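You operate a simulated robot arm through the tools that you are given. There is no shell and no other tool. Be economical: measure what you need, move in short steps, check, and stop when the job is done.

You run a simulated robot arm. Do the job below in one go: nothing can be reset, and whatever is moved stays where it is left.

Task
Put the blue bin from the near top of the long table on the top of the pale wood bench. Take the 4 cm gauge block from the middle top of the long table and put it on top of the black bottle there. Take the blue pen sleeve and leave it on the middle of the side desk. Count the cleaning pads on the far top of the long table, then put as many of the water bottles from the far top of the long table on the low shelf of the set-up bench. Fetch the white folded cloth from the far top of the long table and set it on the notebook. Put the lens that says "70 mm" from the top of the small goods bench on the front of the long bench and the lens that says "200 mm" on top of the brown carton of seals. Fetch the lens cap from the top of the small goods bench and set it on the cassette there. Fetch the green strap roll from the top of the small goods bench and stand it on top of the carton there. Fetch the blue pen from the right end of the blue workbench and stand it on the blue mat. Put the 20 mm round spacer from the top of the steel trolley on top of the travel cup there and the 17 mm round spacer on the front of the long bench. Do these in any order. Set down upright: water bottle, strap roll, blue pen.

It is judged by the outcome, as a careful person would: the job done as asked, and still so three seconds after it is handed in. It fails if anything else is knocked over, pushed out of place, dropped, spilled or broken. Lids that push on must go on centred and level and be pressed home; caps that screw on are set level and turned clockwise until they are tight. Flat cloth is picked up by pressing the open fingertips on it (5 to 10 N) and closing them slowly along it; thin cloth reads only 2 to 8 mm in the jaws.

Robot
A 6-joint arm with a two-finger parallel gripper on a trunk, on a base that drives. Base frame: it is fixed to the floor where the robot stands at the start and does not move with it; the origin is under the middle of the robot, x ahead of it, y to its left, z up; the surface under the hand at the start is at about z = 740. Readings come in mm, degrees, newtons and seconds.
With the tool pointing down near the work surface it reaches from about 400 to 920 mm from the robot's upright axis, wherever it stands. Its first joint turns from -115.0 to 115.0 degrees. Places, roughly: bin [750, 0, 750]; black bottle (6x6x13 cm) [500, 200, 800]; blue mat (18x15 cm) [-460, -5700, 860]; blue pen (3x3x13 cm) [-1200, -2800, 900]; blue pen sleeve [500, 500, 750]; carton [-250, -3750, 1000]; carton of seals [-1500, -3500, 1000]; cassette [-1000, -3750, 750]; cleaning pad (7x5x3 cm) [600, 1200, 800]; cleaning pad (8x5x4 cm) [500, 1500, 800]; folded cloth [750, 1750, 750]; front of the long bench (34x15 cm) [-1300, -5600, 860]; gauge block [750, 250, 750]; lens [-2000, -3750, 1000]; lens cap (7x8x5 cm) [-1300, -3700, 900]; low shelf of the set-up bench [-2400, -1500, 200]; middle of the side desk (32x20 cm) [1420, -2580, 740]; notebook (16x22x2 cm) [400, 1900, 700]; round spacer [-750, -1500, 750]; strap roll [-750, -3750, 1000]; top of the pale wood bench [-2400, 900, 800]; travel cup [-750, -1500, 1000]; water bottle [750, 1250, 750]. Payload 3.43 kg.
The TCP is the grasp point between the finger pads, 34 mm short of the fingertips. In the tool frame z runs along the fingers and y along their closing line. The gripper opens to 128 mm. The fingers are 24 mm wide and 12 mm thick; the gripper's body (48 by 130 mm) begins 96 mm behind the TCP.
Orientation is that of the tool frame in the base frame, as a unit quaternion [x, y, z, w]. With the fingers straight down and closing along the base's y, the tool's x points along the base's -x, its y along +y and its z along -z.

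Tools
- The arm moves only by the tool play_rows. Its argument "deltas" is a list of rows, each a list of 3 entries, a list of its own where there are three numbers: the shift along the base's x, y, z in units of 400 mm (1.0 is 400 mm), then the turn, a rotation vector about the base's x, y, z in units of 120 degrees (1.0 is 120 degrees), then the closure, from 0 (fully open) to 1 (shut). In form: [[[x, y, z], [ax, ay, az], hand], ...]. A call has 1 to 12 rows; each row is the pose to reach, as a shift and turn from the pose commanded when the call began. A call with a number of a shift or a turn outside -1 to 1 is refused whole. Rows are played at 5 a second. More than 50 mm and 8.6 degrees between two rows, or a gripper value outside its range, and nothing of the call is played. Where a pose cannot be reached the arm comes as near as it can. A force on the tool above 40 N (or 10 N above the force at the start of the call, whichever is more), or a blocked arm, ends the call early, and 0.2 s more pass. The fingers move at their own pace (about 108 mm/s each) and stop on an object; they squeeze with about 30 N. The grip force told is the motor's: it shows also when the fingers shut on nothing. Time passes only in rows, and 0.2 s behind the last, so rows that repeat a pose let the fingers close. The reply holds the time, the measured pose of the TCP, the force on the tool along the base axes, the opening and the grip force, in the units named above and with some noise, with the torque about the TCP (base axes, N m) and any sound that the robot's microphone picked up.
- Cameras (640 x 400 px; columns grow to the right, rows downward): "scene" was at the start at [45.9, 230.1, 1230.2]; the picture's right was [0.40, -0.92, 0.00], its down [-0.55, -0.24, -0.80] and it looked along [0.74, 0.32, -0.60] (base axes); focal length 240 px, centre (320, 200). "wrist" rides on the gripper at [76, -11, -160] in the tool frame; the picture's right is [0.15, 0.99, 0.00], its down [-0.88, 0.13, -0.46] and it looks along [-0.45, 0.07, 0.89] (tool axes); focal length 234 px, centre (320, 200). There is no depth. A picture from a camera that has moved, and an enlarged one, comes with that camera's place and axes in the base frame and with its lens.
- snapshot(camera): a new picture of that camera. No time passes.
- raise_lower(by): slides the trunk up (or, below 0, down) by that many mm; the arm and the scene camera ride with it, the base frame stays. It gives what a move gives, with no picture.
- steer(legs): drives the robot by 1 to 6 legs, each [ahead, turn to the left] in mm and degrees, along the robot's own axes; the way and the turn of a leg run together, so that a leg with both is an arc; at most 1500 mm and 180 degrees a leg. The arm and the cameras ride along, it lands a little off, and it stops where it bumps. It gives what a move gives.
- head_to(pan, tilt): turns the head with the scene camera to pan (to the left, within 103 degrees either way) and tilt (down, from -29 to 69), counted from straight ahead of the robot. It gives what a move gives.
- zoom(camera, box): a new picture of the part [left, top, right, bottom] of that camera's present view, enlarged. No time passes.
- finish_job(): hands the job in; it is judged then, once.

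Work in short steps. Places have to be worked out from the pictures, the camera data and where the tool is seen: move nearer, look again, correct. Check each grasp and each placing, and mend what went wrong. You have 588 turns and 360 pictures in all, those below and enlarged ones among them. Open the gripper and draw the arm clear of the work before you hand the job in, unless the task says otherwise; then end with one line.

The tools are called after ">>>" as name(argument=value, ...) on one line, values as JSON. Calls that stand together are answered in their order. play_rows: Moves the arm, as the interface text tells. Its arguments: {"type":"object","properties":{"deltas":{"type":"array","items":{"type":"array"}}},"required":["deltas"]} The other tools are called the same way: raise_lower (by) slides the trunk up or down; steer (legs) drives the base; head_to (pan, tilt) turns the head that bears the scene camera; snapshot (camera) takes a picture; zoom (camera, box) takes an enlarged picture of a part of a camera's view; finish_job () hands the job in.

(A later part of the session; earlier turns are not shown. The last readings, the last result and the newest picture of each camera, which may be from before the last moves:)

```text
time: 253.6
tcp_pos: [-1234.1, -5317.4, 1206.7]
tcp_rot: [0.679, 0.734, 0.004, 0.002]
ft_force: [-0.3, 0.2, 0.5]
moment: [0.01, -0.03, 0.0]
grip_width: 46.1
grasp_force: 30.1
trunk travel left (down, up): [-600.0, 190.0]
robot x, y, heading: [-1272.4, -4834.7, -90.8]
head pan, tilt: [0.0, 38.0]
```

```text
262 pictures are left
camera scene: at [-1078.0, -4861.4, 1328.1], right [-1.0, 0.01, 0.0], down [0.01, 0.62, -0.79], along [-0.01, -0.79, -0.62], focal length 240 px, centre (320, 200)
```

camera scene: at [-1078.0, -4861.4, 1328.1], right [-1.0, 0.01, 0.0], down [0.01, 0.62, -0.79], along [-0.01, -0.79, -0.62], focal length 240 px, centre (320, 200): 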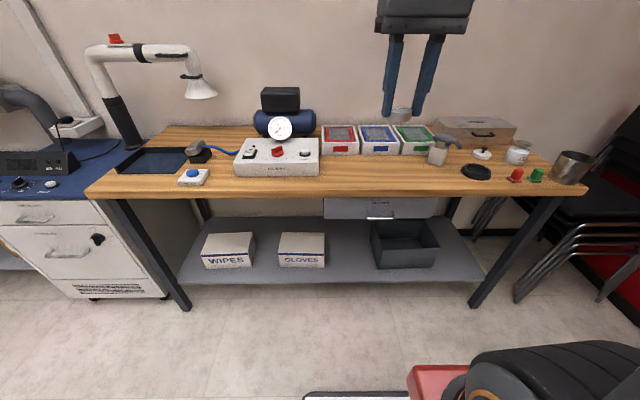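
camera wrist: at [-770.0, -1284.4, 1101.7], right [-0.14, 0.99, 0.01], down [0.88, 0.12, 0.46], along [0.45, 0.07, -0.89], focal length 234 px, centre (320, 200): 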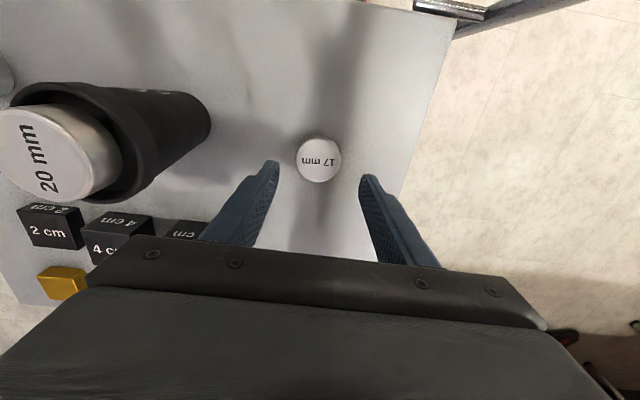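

The free front zone is around (−1300, −5600). I'll put the spacer at about (−1220, −5590): move over and partly down.

>>> play_rows(deltas=[[[0.006, -0.113, 0], [0, 0, 0], 1.0], [[0.012, -0.227, 0], [0, 0, 0], 1.0], [[0.018, -0.34, 0], [0, 0, 0], 1.0], [[0.025, -0.453, 0], [0, 0, 0], 1.0], [[0.03, -0.567, 0], [0, 0, 0], 1.0], [[0.0375, -0.68, 0], [0, 0, 0], 1.0], [[0.0375, -0.68, -0.115], [0, 0, 0], 1.0], [[0.0375, -0.68, -0.23], [0, 0, 0], 1.0], [[0.0375, -0.68, -0.345], [0, 0, 0], 1.0], [[0.0375, -0.68, -0.46], [0, 0, 0], 1.0], [[0.0375, -0.68, -0.575], [0, 0, 0], 1.0], [[0.0375, -0.68, -0.675], [0, 0, 0], 1.0]])

>>> snapshot(camera="scene")

>>> snapshot(camera="wrist")

```text
time: 256.2
tcp_pos: [-1223.3, -5587.2, 939.7]
tcp_rot: [0.678, 0.735, 0.003, 0.003]
ft_force: [0.4, 0.4, 0.0]
moment: [-0.06, -0.01, -0.03]
grip_width: 46.0
grasp_force: 30.7
trunk travel left (down, up): [-600.0, 190.0]
robot x, y, heading: [-1271.1, -4830.1, -91.0]
head pan, tilt: [0.0, 38.0]
```

```text
261 pictures are left
camera scene: at [-1078.0, -4861.1, 1328.1], right [-1.0, 0.01, 0.0], down [0.01, 0.62, -0.79], along [-0.01, -0.79, -0.62], focal length 240 px, centre (320, 200)
```

scene: 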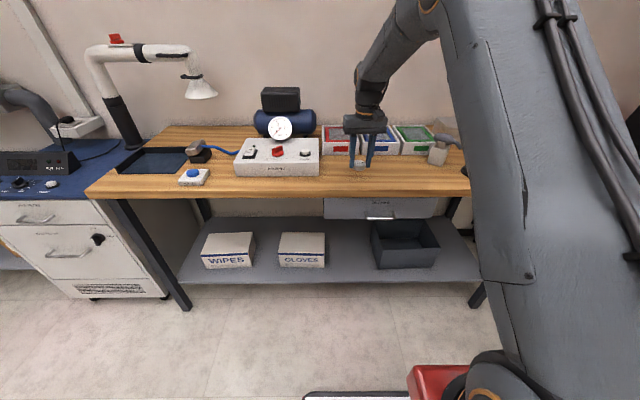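

```text
260 pictures are left
camera wrist: at [-1241.7, -5513.1, 1097.7], right [0.97, 0.23, 0.01], down [0.2, -0.87, 0.46], along [0.11, -0.44, -0.89], focal length 234 px, centre (320, 200)
```

wrist: 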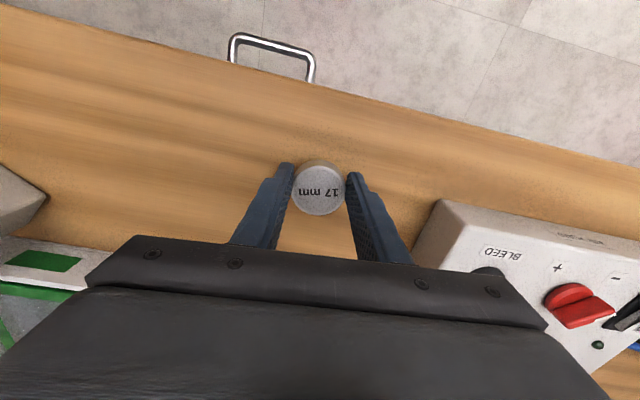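

Good position, about 70 mm behind the front edge. I lower to contact.

>>> play_rows(deltas=[[[0, -0.015, -0.06], [0, 0, 0], 1.0], [[0, -0.015, -0.08], [0, 0, 0], 1.0], [[0, -0.015, -0.087], [0, 0, 0], 1.0], [[0, -0.015, -0.094], [0, 0, 0], 1.0], [[0, -0.015, -0.1], [0, 0, 0], 1.0], [[0, -0.015, -0.106], [0, 0, 0], 1.0], [[0, -0.015, -0.112], [0, 0, 0], 1.0], [[0, -0.015, -0.118], [0, 0, 0], 1.0]])

```text
time: 258.1
tcp_pos: [-1220.8, -5597.2, 892.6]
tcp_rot: [0.678, 0.735, 0.0, 0.004]
ft_force: [-0.5, 0.4, 9.5]
moment: [0.06, 0.05, 0.02]
grip_width: 46.4
grasp_force: 30.1
trunk travel left (down, up): [-600.0, 190.0]
robot x, y, heading: [-1271.8, -4835.5, -90.6]
head pan, tilt: [0.0, 38.0]
stopped in row 8: the force on the tool passed its limit at 41 N (the readings are from after the stop); the commanded pose is now the measured one
```

Contact with the bench. I ease off, open, and rise.

>>> play_rows(deltas=[[[0, 0, 0.002], [0, 0, 0], 1.0], [[0, 0, 0.003], [0, 0, 0], 0.6], [[0, 0, 0.003], [0, 0, 0], 0.5], [[0, 0, 0.003], [0, 0, 0], 0.45], [[0, 0, 0.08], [0, 0, 0], 0.45], [[0, 0, 0.2], [0, 0, 0], 0.45], [[0, 0, 0.32], [0, 0, 0], 0.45], [[0, 0, 0.44], [0, 0, 0], 0.45]])

>>> snapshot(camera="wrist")

```text
time: 259.9
tcp_pos: [-1222.4, -5597.9, 1070.7]
tcp_rot: [0.679, 0.734, 0.001, 0.004]
ft_force: [-0.6, 0.2, -0.4]
moment: [0.02, 0.0, 0.0]
grip_width: 70.3
grasp_force: 0.1
trunk travel left (down, up): [-600.0, 190.0]
robot x, y, heading: [-1269.2, -4833.0, -90.5]
head pan, tilt: [0.0, 38.0]
```

```text
259 pictures are left
camera wrist: at [-1241.1, -5522.9, 1228.6], right [0.97, 0.23, 0.01], down [0.2, -0.87, 0.46], along [0.11, -0.45, -0.89], focal length 234 px, centre (320, 200)
```

wrist: 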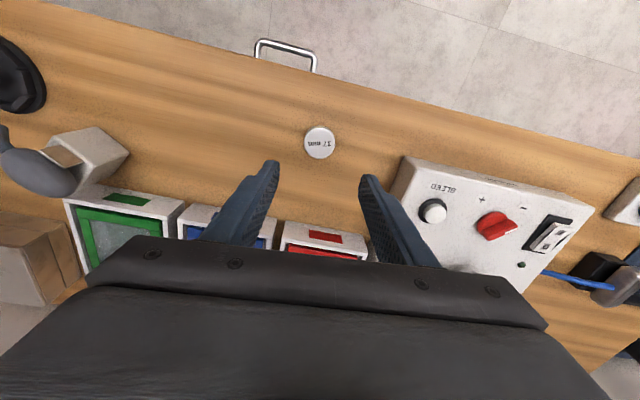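

The 17 mm spacer is set. I retract and turn to the small goods bench behind.

>>> play_rows(deltas=[[[0, 0.1, 0.05], [0, 0, 0], 0.2], [[0, 0.22, 0.1], [0, 0, 0], 0], [[0, 0.34, 0.15], [0, 0, 0], 0], [[0, 0.46, 0.2], [0, 0, 0], 0], [[0, 0.58, 0.25], [0, 0, 0], 0], [[0, 0.68, 0.3], [0, 0, 0], 0]])

>>> steer(legs=[[0, -180]])

>>> snapshot(camera="scene")

```text
refused: row 2 steps farther than a row can; nothing moved
```

```text
time: 267.8
tcp_pos: [-1297.0, -4069.3, 1070.0]
tcp_rot: [0.724, -0.689, -0.004, 0.002]
ft_force: [-0.6, 0.6, -0.4]
moment: [0.05, 0.01, -0.03]
grip_width: 70.5
grasp_force: 0.0
trunk travel left (down, up): [-600.0, 190.0]
robot x, y, heading: [-1272.9, -4832.7, 87.7]
head pan, tilt: [0.0, 38.0]
```

```text
258 pictures are left
camera scene: at [-1466.6, -4799.9, 1328.1], right [1.0, -0.04, 0.0], down [-0.03, -0.62, -0.79], along [0.03, 0.79, -0.62], focal length 240 px, centre (320, 200)
```

scene: 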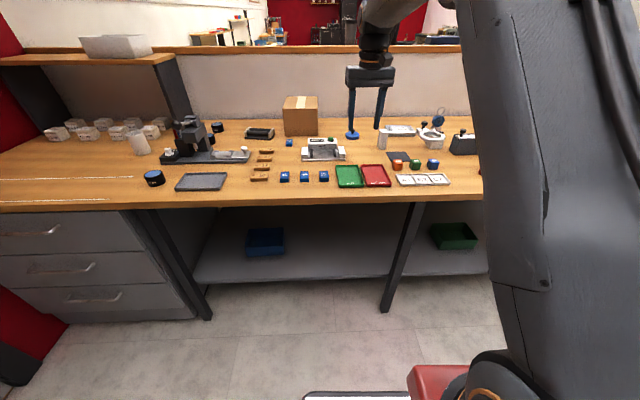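

A batching slip again: the arm stayed extended while turning, but nothing was hit (no stop, no force). From now on I'll not batch moves. I look at the small goods bench in detail.

>>> zoom(camera="scene", box=[20, 80, 270, 220])

>>> zoom(camera="scene", box=[240, 80, 490, 220])

```text
2.56 times, centred on (145, 150) of scene
camera zoom: at [-1466.6, -4799.9, 1328.1], right [1.0, -0.04, 0.0], down [-0.03, -0.62, -0.79], along [0.03, 0.79, -0.62], focal length 614 px, centre (768, 328)
```

zoom: 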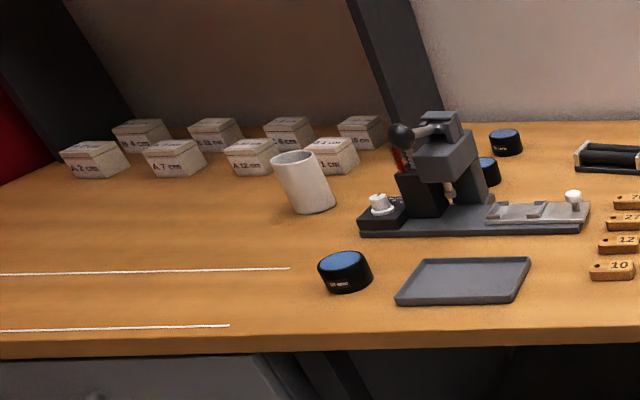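

```text
2.56 times, centred on (365, 150) of scene
camera zoom: at [-1466.6, -4799.9, 1328.1], right [1.0, -0.04, 0.0], down [-0.03, -0.62, -0.79], along [0.03, 0.79, -0.62], focal length 614 px, centre (205, 328)
```

zoom: 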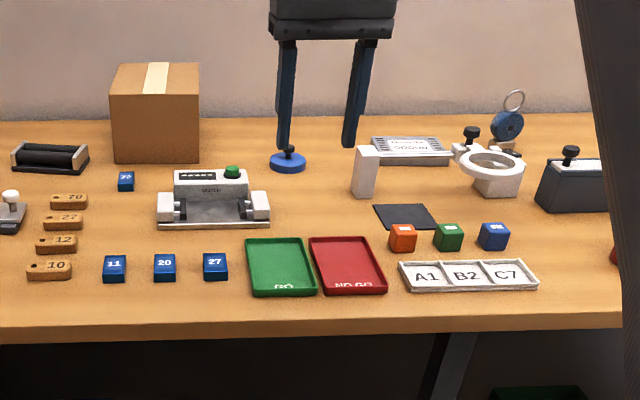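

Lenses are the three black cylinders with blue tops at the left end. First I retract and raise the arm.

>>> play_rows(deltas=[[[0, -0.1, 0.06], [0, 0, 0], 0.2], [[0, -0.2, 0.12], [0, 0, 0], 0], [[0, -0.3, 0.18], [0, 0, 0], 0], [[0, -0.4, 0.24], [0, 0, 0], 0], [[0, -0.5, 0.3], [0, 0, 0], 0], [[0, -0.6, 0.36], [0, 0, 0], 0], [[0, -0.68, 0.4], [0, 0, 0], 0]])

>>> head_to(pan=-45, tilt=30)

>>> snapshot(camera="scene")

```text
time: 269.4
tcp_pos: [-1299.7, -4340.9, 1228.8]
tcp_rot: [0.725, -0.689, -0.004, 0.002]
ft_force: [-0.3, 0.4, 0.3]
moment: [-0.08, -0.01, 0.0]
grip_width: 128.1
grasp_force: 0.0
trunk travel left (down, up): [-600.0, 190.0]
robot x, y, heading: [-1274.8, -4834.4, 87.4]
head pan, tilt: [0.0, 38.0]
```

```text
time: 270.5
tcp_pos: [-1298.6, -4342.7, 1227.4]
tcp_rot: [0.724, -0.69, -0.004, 0.001]
ft_force: [0.2, -0.3, -0.6]
moment: [0.0, -0.02, 0.01]
grip_width: 128.1
grasp_force: 0.1
trunk travel left (down, up): [-600.0, 190.0]
robot x, y, heading: [-1270.0, -4837.0, 87.5]
head pan, tilt: [-45.0, 30.0]
```

```text
255 pictures are left
camera scene: at [-1403.7, -4825.1, 1340.5], right [0.68, -0.74, 0.0], down [-0.37, -0.34, -0.87], along [0.64, 0.59, -0.5], focal length 240 px, centre (320, 200)
```

scene: 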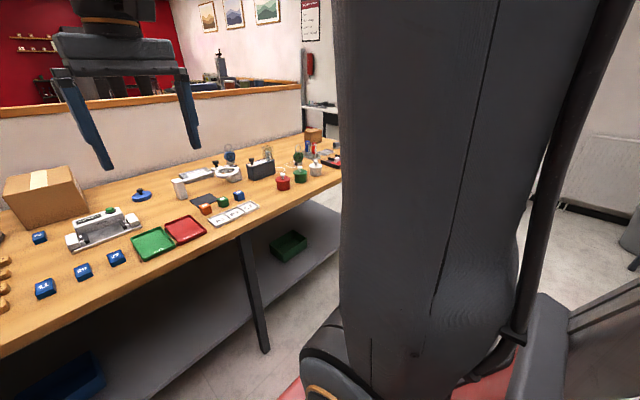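

I drive to about (−1900, −4600) in front of the lenses.

>>> steer(legs=[[0, 72], [670, 0], [0, -69.5]])

>>> head_to(pan=0, tilt=42)

>>> snapshot(camera="scene")

>>> snapshot(camera="wrist")

```text
time: 280.6
tcp_pos: [-2005.7, -4136.9, 1227.0]
tcp_rot: [0.753, -0.658, -0.004, 0.001]
ft_force: [-0.2, -0.5, 0.9]
moment: [-0.02, -0.01, -0.03]
grip_width: 128.0
grasp_force: 0.0
trunk travel left (down, up): [-600.0, 190.0]
robot x, y, heading: [-1933.5, -4620.1, 92.7]
head pan, tilt: [-45.0, 30.0]
```

```text
time: 281.7
tcp_pos: [-2005.5, -4135.8, 1228.1]
tcp_rot: [0.754, -0.657, -0.003, 0.002]
ft_force: [-0.1, 0.2, -0.2]
moment: [0.01, -0.01, -0.01]
grip_width: 128.1
grasp_force: 0.0
trunk travel left (down, up): [-600.0, 190.0]
robot x, y, heading: [-1935.6, -4624.0, 92.6]
head pan, tilt: [0.0, 42.0]
```

```text
254 pictures are left
camera scene: at [-2132.3, -4609.8, 1322.2], right [1.0, 0.04, 0.0], down [0.03, -0.67, -0.74], along [-0.03, 0.74, -0.67], focal length 240 px, centre (320, 200)
```

scene: 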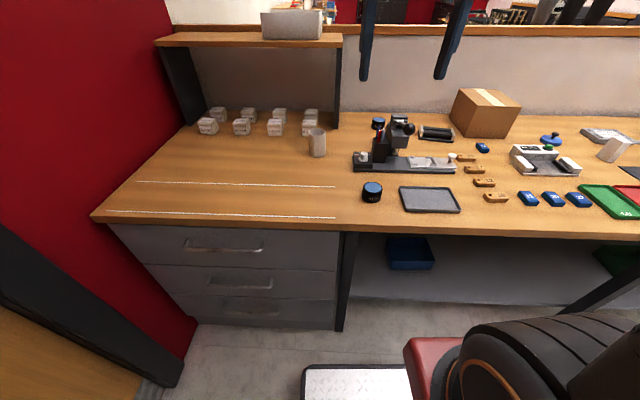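

```text
253 pictures are left
camera wrist: at [-1983.0, -4210.2, 1386.0], right [-0.96, -0.28, 0.01], down [-0.25, 0.85, 0.46], along [-0.13, 0.44, -0.89], focal length 234 px, centre (320, 200)
```

wrist: 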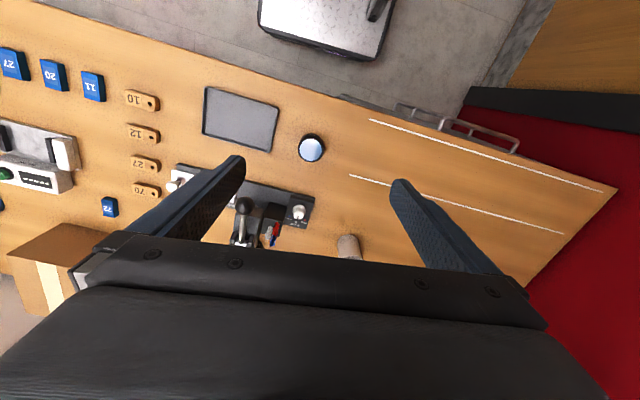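

>>> zoom(camera="scene", box=[340, 100, 480, 215])

>>> zoom(camera="scene", box=[355, 170, 405, 210])

>>> zoom(camera="scene", box=[355, 105, 415, 160])

```text
3.48 times, centred on (410, 158) of scene
camera zoom: at [-2132.3, -4609.8, 1322.2], right [1.0, 0.04, 0.0], down [0.03, -0.67, -0.74], along [-0.03, 0.74, -0.67], focal length 834 px, centre (7, 348)
```

zoom: 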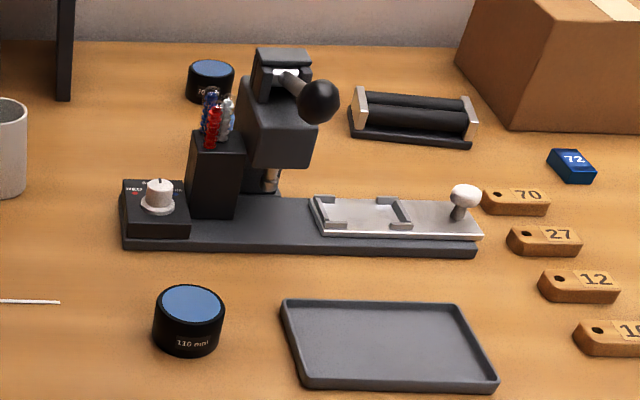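

```text
10.00 times, centred on (380, 190) of scene
camera zoom: at [-2132.3, -4609.8, 1322.2], right [1.0, 0.04, 0.0], down [0.03, -0.67, -0.74], along [-0.03, 0.74, -0.67], focal length 2399 px, centre (-280, 300)
```

zoom: 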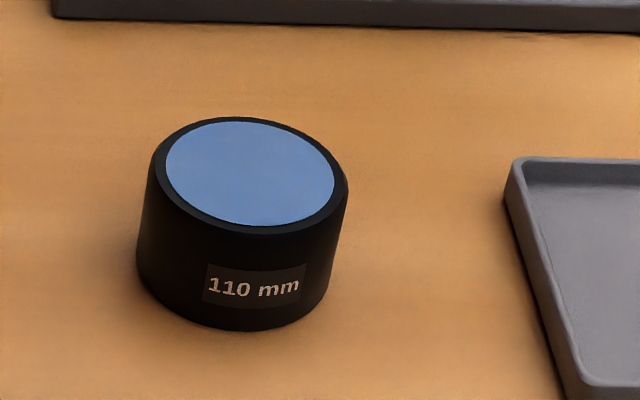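

```text
7.27 times, centred on (385, 132) of scene
camera zoom: at [-2132.3, -4609.8, 1322.2], right [1.0, 0.04, 0.0], down [0.03, -0.67, -0.74], along [-0.03, 0.74, -0.67], focal length 1745 px, centre (-153, 691)
```

zoom: 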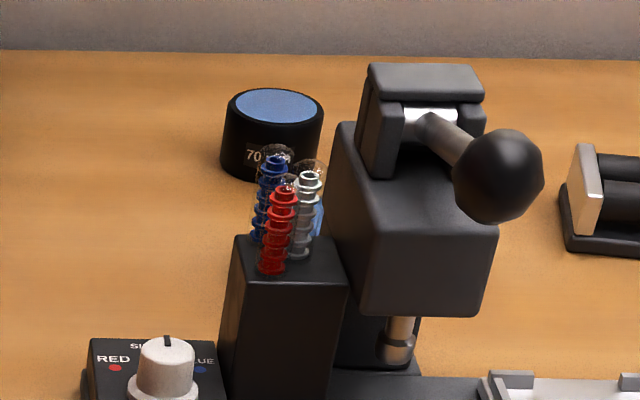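

The front lens is 110 mm, the back-left one reads 70; the hidden one behind the press should be the 200 mm. I move closer, to about (−1700, −4480), for reach.

>>> steer(legs=[[0, -61.6], [275, 0], [0, 60]])

>>> snapshot(camera="scene")

```text
time: 289.0
tcp_pos: [-1762.3, -3995.4, 1227.8]
tcp_rot: [0.747, -0.665, -0.003, 0.002]
ft_force: [-0.9, 0.2, 1.2]
moment: [-0.03, -0.01, 0.01]
grip_width: 128.0
grasp_force: 0.0
trunk travel left (down, up): [-600.0, 190.0]
robot x, y, heading: [-1702.3, -4484.8, 91.3]
head pan, tilt: [0.0, 42.0]
```

```text
249 pictures are left
camera scene: at [-1898.6, -4466.0, 1322.2], right [1.0, 0.02, 0.0], down [0.02, -0.67, -0.74], along [-0.02, 0.74, -0.67], focal length 240 px, centre (320, 200)
```

scene: 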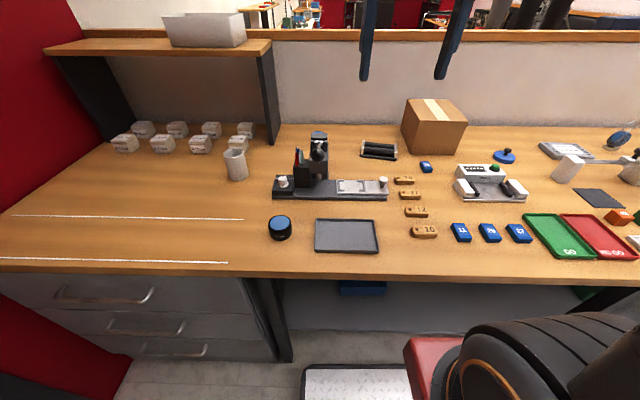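

I move the hand over the press area to look down at the lenses.

>>> play_rows(deltas=[[[-0.09, 0.07, 0], [0, 0, 0], 0], [[-0.18, 0.14, 0], [0, 0, 0], 0], [[-0.295, 0.22, 0], [0, 0, 0], 0], [[-0.295, 0.24, 0], [0, 0, 0], 0]])

>>> snapshot(camera="wrist")

```text
refused: row 3 steps farther than a row can; nothing moved
```

```text
248 pictures are left
camera wrist: at [-1741.4, -4069.4, 1386.0], right [-0.97, -0.26, 0.01], down [-0.23, 0.86, 0.46], along [-0.13, 0.44, -0.89], focal length 234 px, centre (320, 200)
```

wrist: 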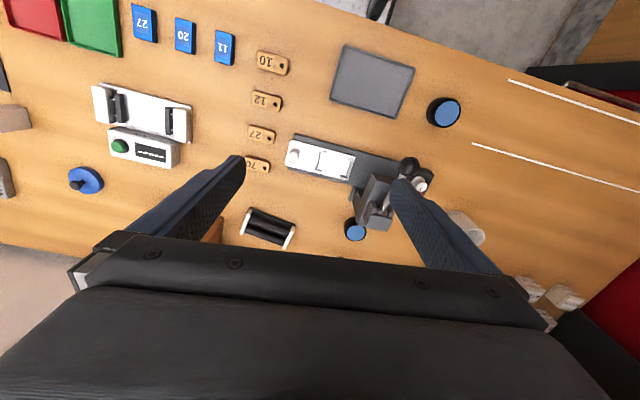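

One lens is visible just behind the press. I move in with smaller steps.

>>> play_rows(deltas=[[[-0.07, 0.06, 0], [0, 0, 0], 0], [[-0.14, 0.12, 0], [0, 0, 0], 0], [[-0.21, 0.18, 0], [0, 0, 0], 0], [[-0.28, 0.24, 0], [0, 0, 0], 0], [[-0.35, 0.3, 0], [0, 0, 0], 0]])

>>> snapshot(camera="wrist")

```text
time: 290.2
tcp_pos: [-1900.6, -3872.5, 1227.8]
tcp_rot: [0.748, -0.664, -0.004, 0.0]
ft_force: [0.4, -1.5, 0.6]
moment: [0.02, 0.03, -0.05]
grip_width: 127.9
grasp_force: 0.0
trunk travel left (down, up): [-600.0, 190.0]
robot x, y, heading: [-1701.5, -4486.4, 91.4]
head pan, tilt: [0.0, 42.0]
```

```text
247 pictures are left
camera wrist: at [-1879.9, -3947.7, 1385.5], right [-0.97, -0.26, 0.01], down [-0.23, 0.86, 0.46], along [-0.13, 0.44, -0.89], focal length 234 px, centre (320, 200)
```

wrist: 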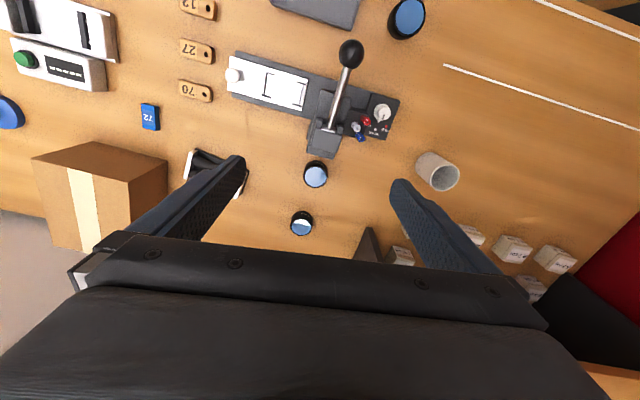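

Two lenses: A at (−1926, −3766), right behind the press (presumably 200 mm), and B (70 mm) at (−1925, −3634). The wrist camera would hang over the press at A, so I turn the hand half a turn to put the camera on the far side.

>>> play_rows(deltas=[[[0, 0, 0], [0, 0, 0.07], 0.2], [[0, 0, 0], [0, 0, 0.14], 0.3], [[0, 0, 0], [0, 0, 0.21], 0.3], [[0, 0, 0], [0, 0, 0.28], 0.3], [[0, 0, 0], [0, 0, 0.35], 0.3], [[0, 0, 0], [0, 0, 0.42], 0.3], [[0, 0, 0], [0, 0, 0.49], 0.3], [[0, 0, 0], [0, 0, 0.56], 0.3], [[0, 0, 0], [0, 0, 0.63], 0.3], [[0, 0, 0], [0, 0, 0.7], 0.3], [[0, 0, 0], [0, 0, 0.77], 0.3], [[0, 0, 0], [0, 0, 0.84], 0.3]])

```text
time: 292.8
tcp_pos: [-1903.1, -3874.7, 1226.7]
tcp_rot: [0.988, 0.153, -0.002, 0.003]
ft_force: [-0.1, 0.1, 0.1]
moment: [0.01, 0.0, -0.01]
grip_width: 89.5
grasp_force: 0.0
trunk travel left (down, up): [-600.0, 190.0]
robot x, y, heading: [-1702.9, -4481.2, 91.5]
head pan, tilt: [0.0, 42.0]
```

The turn works; I continue to bring the camera to the far side.

>>> play_rows(deltas=[[[0, 0, 0], [0, 0, 0.067], 0.3], [[0, 0, 0], [0, 0, 0.134], 0.3], [[0, 0, 0], [0, 0, 0.201], 0.3], [[0, 0, 0], [0, 0, 0.268], 0.3], [[0, 0, 0], [0, 0, 0.335], 0.3], [[0, 0, 0], [0, 0, 0.402], 0.3], [[0, 0, 0], [0, 0, 0.469], 0.3], [[0, 0, 0], [0, 0, 0.536], 0.3], [[0, 0, 0], [0, 0, 0.603], 0.3]])

>>> snapshot(camera="wrist")

```text
time: 294.8
tcp_pos: [-1900.9, -3874.0, 1227.8]
tcp_rot: [0.707, 0.707, 0.002, 0.004]
ft_force: [0.1, -0.2, 0.2]
moment: [0.0, 0.02, 0.02]
grip_width: 89.5
grasp_force: 0.1
trunk travel left (down, up): [-600.0, 190.0]
robot x, y, heading: [-1698.4, -4482.8, 91.5]
head pan, tilt: [0.0, 42.0]
```

```text
246 pictures are left
camera wrist: at [-1914.8, -3798.2, 1386.1], right [0.99, 0.15, 0.01], down [0.13, -0.88, 0.46], along [0.07, -0.45, -0.89], focal length 234 px, centre (320, 200)
```

wrist: 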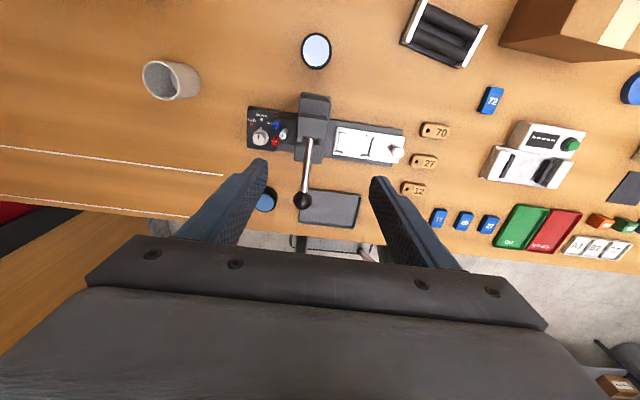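

Lens A is at about (−1927, −3760). I move over it and down to z ≈ 1050, then check.

>>> play_rows(deltas=[[[-0.02, 0.095, 0], [0, 0, 0], 0.3], [[-0.04, 0.19, 0], [0, 0, 0], 0.3], [[-0.065, 0.285, 0], [0, 0, 0], 0.3], [[-0.065, 0.285, -0.11], [0, 0, 0], 0.3], [[-0.065, 0.285, -0.22], [0, 0, 0], 0.3], [[-0.065, 0.285, -0.33], [0, 0, 0], 0.3], [[-0.065, 0.285, -0.44], [0, 0, 0], 0.3], [[-0.065, 0.285, -0.44], [0, 0, 0], 0.3]])

>>> snapshot(camera="wrist")

>>> zoom(camera="scene", box=[240, 60, 400, 200])

```text
time: 296.6
tcp_pos: [-1926.0, -3761.5, 1050.2]
tcp_rot: [0.708, 0.706, 0.001, 0.005]
ft_force: [-0.5, 0.7, 0.4]
moment: [0.0, 0.0, -0.01]
grip_width: 89.8
grasp_force: 0.1
trunk travel left (down, up): [-600.0, 190.0]
robot x, y, heading: [-1702.4, -4482.5, 91.4]
head pan, tilt: [0.0, 42.0]
```

```text
245 pictures are left
camera wrist: at [-1938.4, -3685.0, 1209.2], right [0.99, 0.14, 0.01], down [0.12, -0.88, 0.46], along [0.07, -0.45, -0.89], focal length 234 px, centre (320, 200)
```

wrist: 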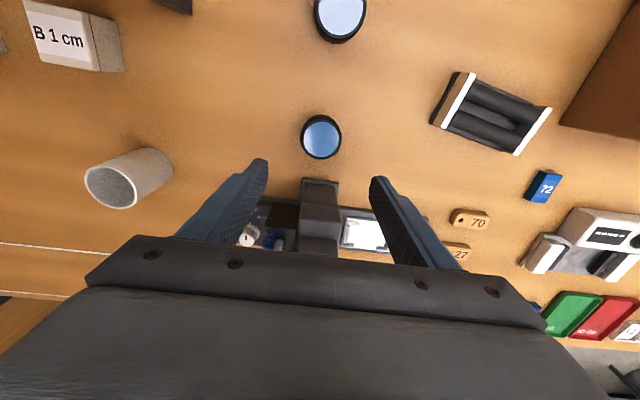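

```text
2.86 times, centred on (320, 130) of scene
camera zoom: at [-1898.6, -4465.9, 1322.2], right [1.0, 0.02, 0.0], down [0.02, -0.67, -0.74], along [-0.02, 0.74, -0.67], focal length 685 px, centre (320, 400)
```

zoom: 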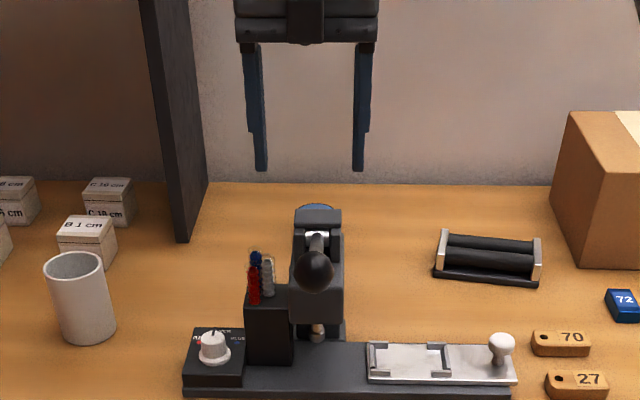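

Lens A is at (−1926, −3750) and the press lies clear behind. I descend to TCP ≈ 898 and close.

>>> play_rows(deltas=[[[0, 0.03, -0.1], [0, 0, 0], 0.3], [[0, 0.03, -0.2], [0, 0, 0], 0.3], [[0, 0.03, -0.3], [0, 0, 0], 0.3], [[0, 0.03, -0.36], [0, 0, 0], 0.3], [[0, 0.03, -0.38], [0, 0, 0], 0.3], [[0, 0.03, -0.38], [0, 0, 0], 0.4], [[0, 0.03, -0.38], [0, 0, 0], 0.5], [[0, 0.03, -0.38], [0, 0, 0], 0.65], [[0, 0.03, -0.38], [0, 0, 0], 1.0], [[0, 0.03, -0.38], [0, 0, 0], 1.0]])

>>> snapshot(camera="wrist")

```text
time: 298.8
tcp_pos: [-1926.6, -3750.2, 899.8]
tcp_rot: [0.708, 0.706, 0.001, 0.004]
ft_force: [0.2, 0.5, 0.4]
moment: [0.02, -0.01, 0.02]
grip_width: 53.9
grasp_force: 29.9
trunk travel left (down, up): [-600.0, 190.0]
robot x, y, heading: [-1701.8, -4486.2, 91.3]
head pan, tilt: [0.0, 42.0]
```

```text
243 pictures are left
camera wrist: at [-1938.7, -3673.6, 1058.0], right [0.99, 0.14, 0.01], down [0.12, -0.88, 0.46], along [0.07, -0.45, -0.89], focal length 234 px, centre (320, 200)
```

wrist: 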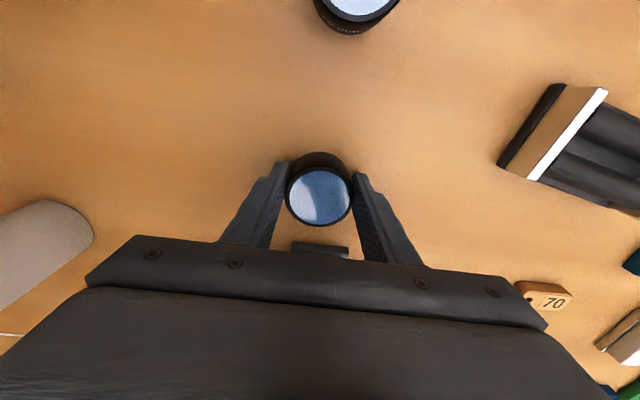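

Gripped (53.9 mm). I lift it straight up and read its label.

>>> play_rows(deltas=[[[0, 0, 0.08], [0, 0, 0], 1.0], [[0, 0, 0.18], [0, 0, 0], 1.0], [[0, 0, 0.28], [0, 0, 0], 1.0], [[0, 0, 0.4], [0, 0, 0], 1.0], [[0, 0, 0.52], [0, 0, 0], 1.0], [[0, 0, 0.62], [0, 0, 0], 1.0]])

>>> zoom(camera="scene", box=[260, 20, 380, 140])

```text
time: 300.2
tcp_pos: [-1923.3, -3746.2, 1142.3]
tcp_rot: [0.709, 0.706, 0.002, 0.005]
ft_force: [0.5, 0.0, -1.2]
moment: [-0.04, 0.01, 0.0]
grip_width: 54.2
grasp_force: 29.9
trunk travel left (down, up): [-600.0, 190.0]
robot x, y, heading: [-1701.9, -4486.5, 91.5]
head pan, tilt: [0.0, 42.0]
```

```text
3.33 times, centred on (320, 80) of scene
camera zoom: at [-1898.7, -4465.8, 1322.2], right [1.0, 0.02, 0.0], down [0.02, -0.67, -0.74], along [-0.02, 0.74, -0.67], focal length 800 px, centre (320, 600)
```

zoom: 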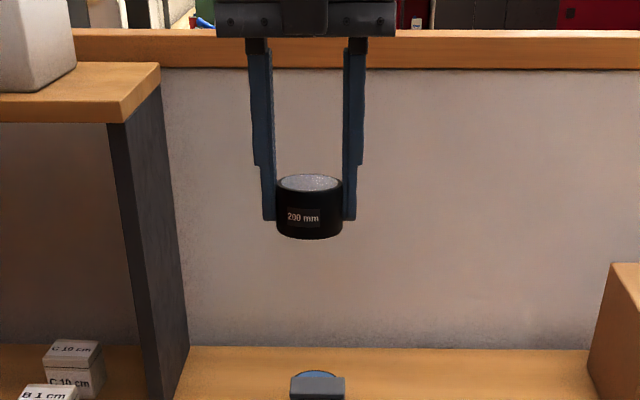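

It says 200 mm. I retract with it, then shift the robot toward the carton of seals.

>>> play_rows(deltas=[[[0.055, -0.085, 0.03], [0, 0, 0], 1.0], [[0.11, -0.17, 0.06], [0, 0, 0], 1.0], [[0.165, -0.255, 0.09], [0, 0, 0], 1.0], [[0.22, -0.34, 0.12], [0, 0, 0], 1.0], [[0.275, -0.425, 0.15], [0, 0, 0], 1.0], [[0.33, -0.51, 0.18], [0, 0, 0], 1.0], [[0.385, -0.595, 0.2], [0, 0, 0], 1.0], [[0.4, -0.63, 0.22], [0, 0, 0], 1.0]])

```text
time: 302.0
tcp_pos: [-1768.8, -3999.9, 1234.4]
tcp_rot: [0.708, 0.706, 0.001, 0.005]
ft_force: [0.4, 0.2, -0.6]
moment: [-0.01, -0.03, 0.0]
grip_width: 53.9
grasp_force: 29.5
trunk travel left (down, up): [-600.0, 190.0]
robot x, y, heading: [-1702.6, -4484.6, 91.4]
head pan, tilt: [0.0, 42.0]
```

>>> steer(legs=[[-60, 0], [0, -81.4], [205, 0], [0, 80], [60, 0]])

>>> snapshot(camera="scene")

>>> snapshot(camera="wrist")

```text
time: 311.6
tcp_pos: [-1587.3, -3954.9, 1235.6]
tcp_rot: [0.697, 0.717, 0.001, 0.003]
ft_force: [0.5, -0.4, -1.6]
moment: [0.01, 0.0, 0.01]
grip_width: 54.1
grasp_force: 30.6
trunk travel left (down, up): [-600.0, 190.0]
robot x, y, heading: [-1503.4, -4435.6, 92.9]
head pan, tilt: [0.0, 42.0]
```

```text
241 pictures are left
camera scene: at [-1701.8, -4424.3, 1322.2], right [1.0, 0.06, 0.0], down [0.04, -0.67, -0.74], along [-0.04, 0.74, -0.67], focal length 240 px, centre (320, 200)
```

scene: 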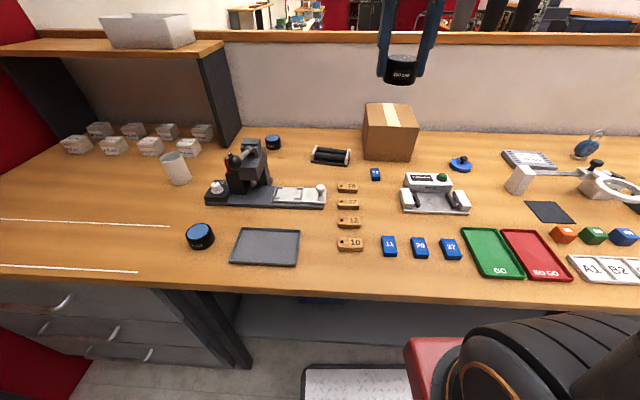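

```text
240 pictures are left
camera wrist: at [-1602.9, -3878.3, 1393.0], right [0.98, 0.18, 0.01], down [0.15, -0.87, 0.46], along [0.09, -0.45, -0.89], focal length 234 px, centre (320, 200)
```

wrist: 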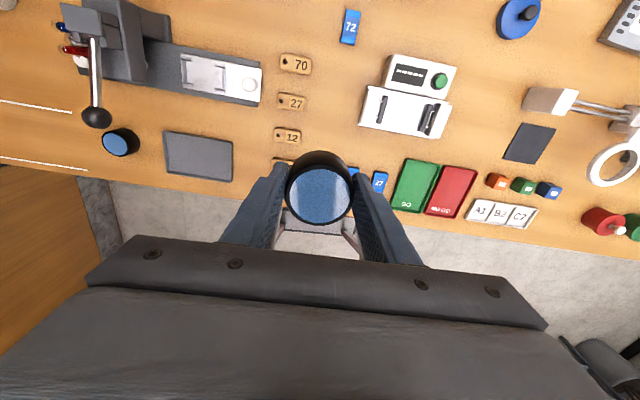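

The carton top spans x −1577…−1412, y −3677…−3470, z ≈ 975. I carry the lens over its middle.

>>> play_rows(deltas=[[[0.026, 0.104, 0], [0, 0, 0], 1.0], [[0.052, 0.208, 0], [0, 0, 0], 1.0], [[0.078, 0.312, 0], [0, 0, 0], 1.0], [[0.104, 0.416, 0], [0, 0, 0], 1.0], [[0.13, 0.52, 0], [0, 0, 0], 1.0], [[0.156, 0.624, 0], [0, 0, 0], 1.0], [[0.182, 0.728, 0], [0, 0, 0], 1.0], [[0.208, 0.832, 0], [0, 0, 0], 1.0], [[0.232, 0.937, 0], [0, 0, 0], 1.0], [[0.232, 0.937, -0.12], [0, 0, 0], 1.0], [[0.232, 0.937, -0.24], [0, 0, 0], 1.0], [[0.232, 0.937, -0.36], [0, 0, 0], 1.0]])

>>> snapshot(camera="wrist")

>>> snapshot(camera="scene")

```text
time: 314.1
tcp_pos: [-1560.1, -3595.6, 1083.6]
tcp_rot: [0.727, 0.687, 0.014, 0.01]
ft_force: [0.1, -0.3, -0.7]
moment: [0.06, 0.02, 0.01]
grip_width: 54.1
grasp_force: 30.5
out of reach, approached as far as the arm can: row 2, 3, 4, 5, 6, 7, 8, 9, 10, 11, 12
trunk travel left (down, up): [-600.0, 190.0]
robot x, y, heading: [-1506.1, -4433.5, 92.9]
head pan, tilt: [0.0, 42.0]
```

```text
239 pictures are left
camera wrist: at [-1572.2, -3520.7, 1242.3], right [1.0, 0.09, 0.03], down [0.07, -0.89, 0.45], along [0.07, -0.45, -0.89], focal length 234 px, centre (320, 200)
```

wrist: 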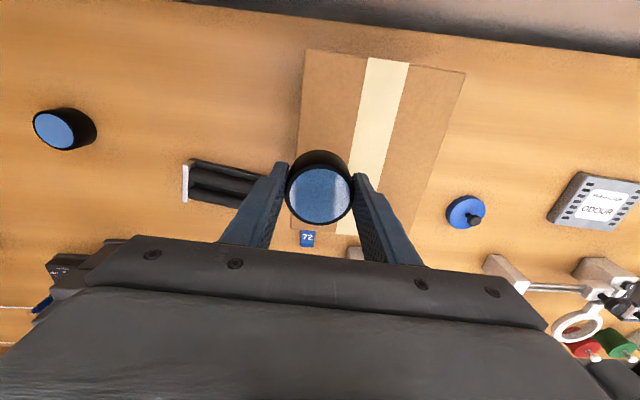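

```text
238 pictures are left
camera scene: at [-1701.8, -4424.7, 1322.2], right [1.0, 0.06, 0.0], down [0.04, -0.67, -0.74], along [-0.04, 0.74, -0.67], focal length 240 px, centre (320, 200)
```

scene: 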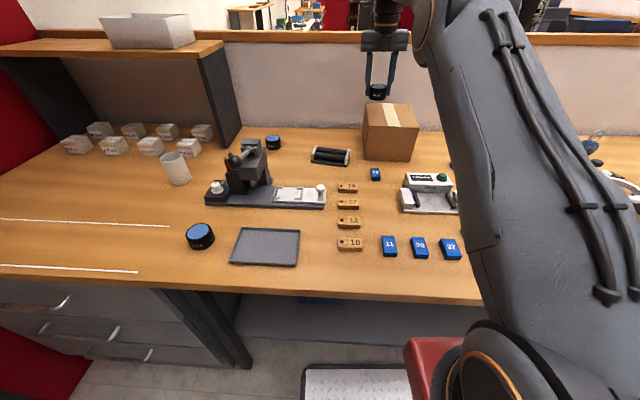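

The wrist is near its turn limit with the hand reversed; the lens is round, so I turn the hand back by about 50° and let it come to the target.

>>> play_rows(deltas=[[[0, 0, 0.05], [0, 0, -0.06], 1.0], [[0, 0, 0.05], [0, 0, -0.12], 1.0], [[0, 0, 0.05], [0, 0, -0.18], 1.0], [[0, 0, 0.05], [0, 0, -0.24], 1.0], [[0, 0, 0.05], [0, 0, -0.3], 1.0], [[0, 0, 0.05], [0, 0, -0.36], 1.0], [[0, 0, 0.05], [0, 0, -0.42], 1.0], [[0, 0, 0.05], [0, 0, -0.42], 1.0]])

>>> snapshot(camera="wrist")

```text
time: 315.9
tcp_pos: [-1558.6, -3595.9, 1102.9]
tcp_rot: [0.95, 0.312, 0.007, 0.015]
ft_force: [0.2, 0.2, -2.0]
moment: [-0.02, 0.0, 0.01]
grip_width: 54.0
grasp_force: 30.2
trunk travel left (down, up): [-600.0, 190.0]
robot x, y, heading: [-1506.3, -4435.5, 93.5]
head pan, tilt: [0.0, 42.0]
```

```text
237 pictures are left
camera wrist: at [-1508.7, -3538.8, 1261.6], right [0.7, -0.71, 0.03], down [-0.64, -0.62, 0.46], along [-0.3, -0.34, -0.89], focal length 234 px, centre (320, 200)
```

wrist: 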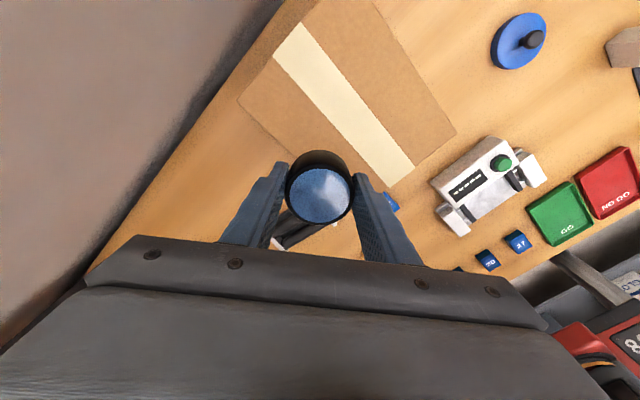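

I correct the small tilt and move over the carton's middle.

>>> play_rows(deltas=[[[0.05, 0.01, 0], [0.006, 0.005, 0], 1.0], [[0.1, 0.02, 0], [0.0115, 0.0108, 0], 1.0], [[0.16, 0.04, 0], [0.0115, 0.0108, 0], 1.0], [[0.16, 0.04, -0.05], [0.0115, 0.0108, 0], 1.0], [[0.16, 0.04, -0.1], [0.0115, 0.0108, 0], 1.0], [[0.16, 0.04, -0.1], [0.0115, 0.0108, 0], 1.0]])

>>> snapshot(camera="wrist")

>>> zoom(camera="scene", box=[330, 40, 450, 180])

```text
time: 317.4
tcp_pos: [-1493.7, -3576.2, 1062.9]
tcp_rot: [0.95, 0.312, 0.0, 0.001]
ft_force: [0.1, 0.3, -0.7]
moment: [0.04, -0.01, 0.03]
grip_width: 54.0
grasp_force: 29.7
out of reach, approached as far as the arm can: row 3
trunk travel left (down, up): [-600.0, 190.0]
robot x, y, heading: [-1504.5, -4434.8, 93.3]
head pan, tilt: [0.0, 42.0]
```

```text
236 pictures are left
camera wrist: at [-1440.2, -3521.9, 1222.2], right [0.7, -0.71, 0.0], down [-0.63, -0.63, 0.46], along [-0.32, -0.32, -0.89], focal length 234 px, centre (320, 200)
```

wrist: 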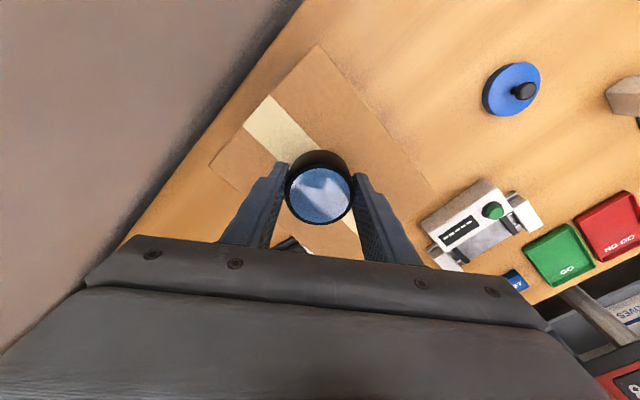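

```text
2.86 times, centred on (390, 110) of scene
camera zoom: at [-1701.8, -4424.1, 1322.2], right [1.0, 0.06, 0.0], down [0.04, -0.67, -0.74], along [-0.04, 0.74, -0.67], focal length 685 px, centre (120, 457)
```

zoom: 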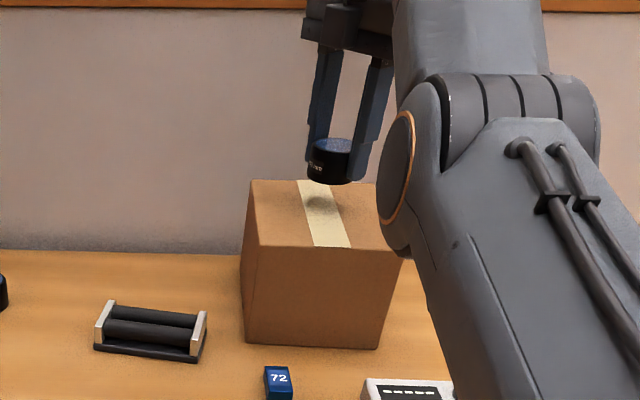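

Centred over the carton. I lower to contact, expected at TCP ≈ 1019.

>>> play_rows(deltas=[[[0, 0, -0.06], [0, 0, 0], 1.0], [[0, 0, -0.085], [0, 0, 0], 1.0], [[0, 0, -0.095], [0, 0, 0], 1.0], [[0, 0, -0.102], [0, 0, 0], 1.0], [[0, 0, -0.109], [0, 0, 0], 1.0], [[0, 0, -0.116], [0, 0, 0], 1.0], [[0, 0, -0.123], [0, 0, 0], 1.0], [[0, 0, -0.13], [0, 0, 0], 1.0]])

```text
time: 319.0
tcp_pos: [-1493.3, -3564.3, 1023.7]
tcp_rot: [0.95, 0.312, 0.001, -0.001]
ft_force: [0.8, -3.7, 11.1]
moment: [-0.5, -0.11, -0.1]
grip_width: 54.5
grasp_force: 30.1
out of reach, approached as far as the arm can: row 1, 2, 3, 4, 5, 6, 7, 8
trunk travel left (down, up): [-600.0, 190.0]
robot x, y, heading: [-1504.7, -4437.8, 93.4]
head pan, tilt: [0.0, 42.0]
stopped in row 8: the force on the tool passed its limit at 44 N (the readings are from after the stop); the commanded pose is now the measured one
```

Contact with the carton top. I ease off and open slowly.

>>> play_rows(deltas=[[[0, 0, 0.003], [0, 0, 0], 1.0], [[0, 0, 0.003], [0, 0, 0], 0.54], [[0, 0, 0.003], [0, 0, 0], 0.45], [[0, 0, 0.003], [0, 0, 0], 0.35], [[0, 0, 0.003], [0, 0, 0], 0.35]])

>>> snapshot(camera="wrist")

>>> zoom(camera="scene", box=[330, 40, 450, 180])

```text
time: 320.2
tcp_pos: [-1495.0, -3565.0, 1024.5]
tcp_rot: [0.95, 0.312, 0.001, -0.002]
ft_force: [-4.6, 3.4, 16.8]
moment: [-0.58, -0.11, -0.06]
grip_width: 79.3
grasp_force: 0.0
trunk travel left (down, up): [-600.0, 190.0]
robot x, y, heading: [-1504.3, -4434.8, 93.1]
head pan, tilt: [0.0, 42.0]
```

```text
234 pictures are left
camera wrist: at [-1441.4, -3511.6, 1183.2], right [0.71, -0.71, 0.0], down [-0.63, -0.63, 0.45], along [-0.32, -0.32, -0.89], focal length 234 px, centre (320, 200)
```

wrist: 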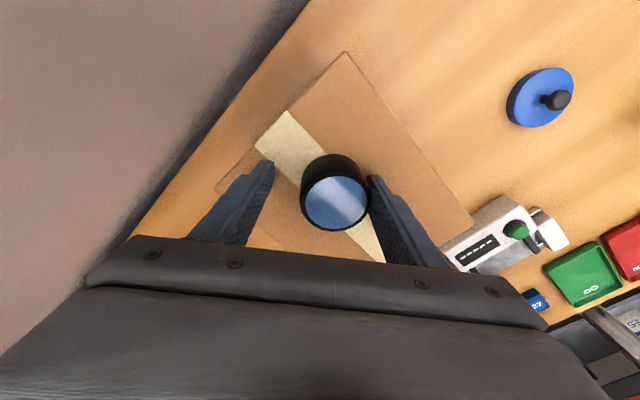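

```text
2.86 times, centred on (390, 110) of scene
camera zoom: at [-1702.1, -4424.8, 1322.2], right [1.0, 0.06, 0.0], down [0.04, -0.67, -0.74], along [-0.04, 0.74, -0.67], focal length 685 px, centre (120, 457)
```

zoom: 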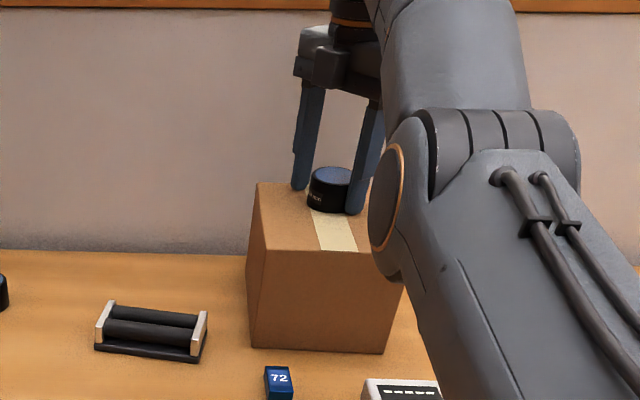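

The lens is released, but the arm's link presses on the carton's right side (17 N). I rise straight up to relieve it.

>>> play_rows(deltas=[[[0, 0, 0.02], [0, 0, 0], 0.35], [[0, 0, 0.05], [0, 0, 0], 0.35], [[0, 0, 0.1], [0, 0, 0], 0.35], [[0, 0, 0.2], [0, 0, 0], 0.3], [[0, 0, 0.3], [0, 0, 0], 0.3]])

>>> snapshot(camera="wrist")

>>> zoom(camera="scene", box=[330, 40, 450, 180])

```text
time: 321.4
tcp_pos: [-1494.1, -3592.1, 1122.8]
tcp_rot: [0.95, 0.313, 0.001, 0.001]
ft_force: [-0.1, 0.6, -1.9]
moment: [-0.1, -0.01, 0.0]
grip_width: 89.7
grasp_force: 0.1
out of reach, approached as far as the arm can: row 2, 3, 4, 5
trunk travel left (down, up): [-600.0, 190.0]
robot x, y, heading: [-1504.5, -4437.5, 93.1]
head pan, tilt: [0.0, 42.0]
```

```text
232 pictures are left
camera wrist: at [-1440.1, -3537.8, 1281.5], right [0.7, -0.71, 0.0], down [-0.63, -0.63, 0.46], along [-0.32, -0.32, -0.89], focal length 234 px, centre (320, 200)
```

wrist: 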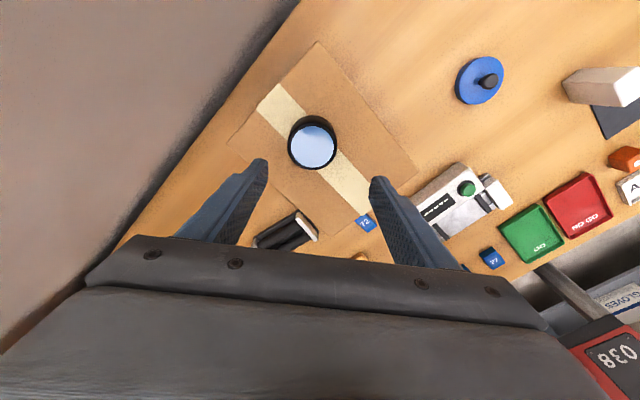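

```text
2.86 times, centred on (390, 110) of scene
camera zoom: at [-1701.8, -4422.8, 1322.1], right [1.0, 0.06, 0.0], down [0.04, -0.67, -0.74], along [-0.04, 0.74, -0.67], focal length 685 px, centre (120, 457)
```

zoom: 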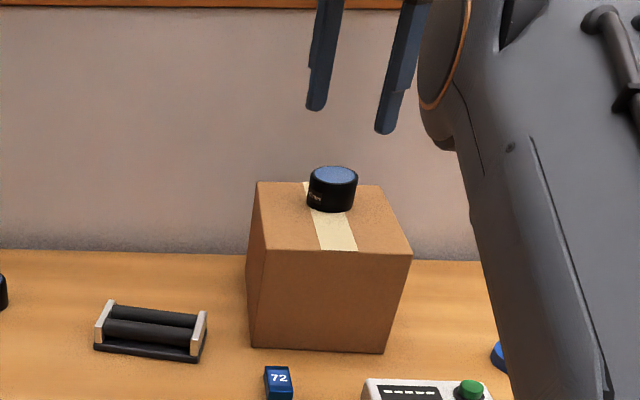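

The 200 mm lens sits well on the carton (nudged only about a centimetre). I retract the arm before shifting for lens B.

>>> play_rows(deltas=[[[-0.01, -0.1, 0.04], [0, 0, 0], 0.3], [[-0.02, -0.2, 0.08], [0, 0, 0], 0.2], [[-0.03, -0.3, 0.12], [0, 0, 0], 0.1], [[-0.04, -0.4, 0.16], [0, 0, 0], 0], [[-0.05, -0.5, 0.2], [0, 0, 0], 0], [[-0.06, -0.6, 0.24], [0, 0, 0], 0], [[-0.07, -0.7, 0.26], [0, 0, 0], 0], [[-0.08, -0.8, 0.27], [0, 0, 0], 0], [[-0.09, -0.87, 0.27], [0, 0, 0], 0]])

```text
time: 323.4
tcp_pos: [-1529.0, -3941.4, 1228.3]
tcp_rot: [0.95, 0.312, 0.001, -0.001]
ft_force: [-0.3, 0.7, -0.1]
moment: [-0.03, -0.01, 0.0]
grip_width: 128.0
grasp_force: 0.1
trunk travel left (down, up): [-600.0, 190.0]
robot x, y, heading: [-1505.1, -4437.4, 93.1]
head pan, tilt: [0.0, 42.0]
```

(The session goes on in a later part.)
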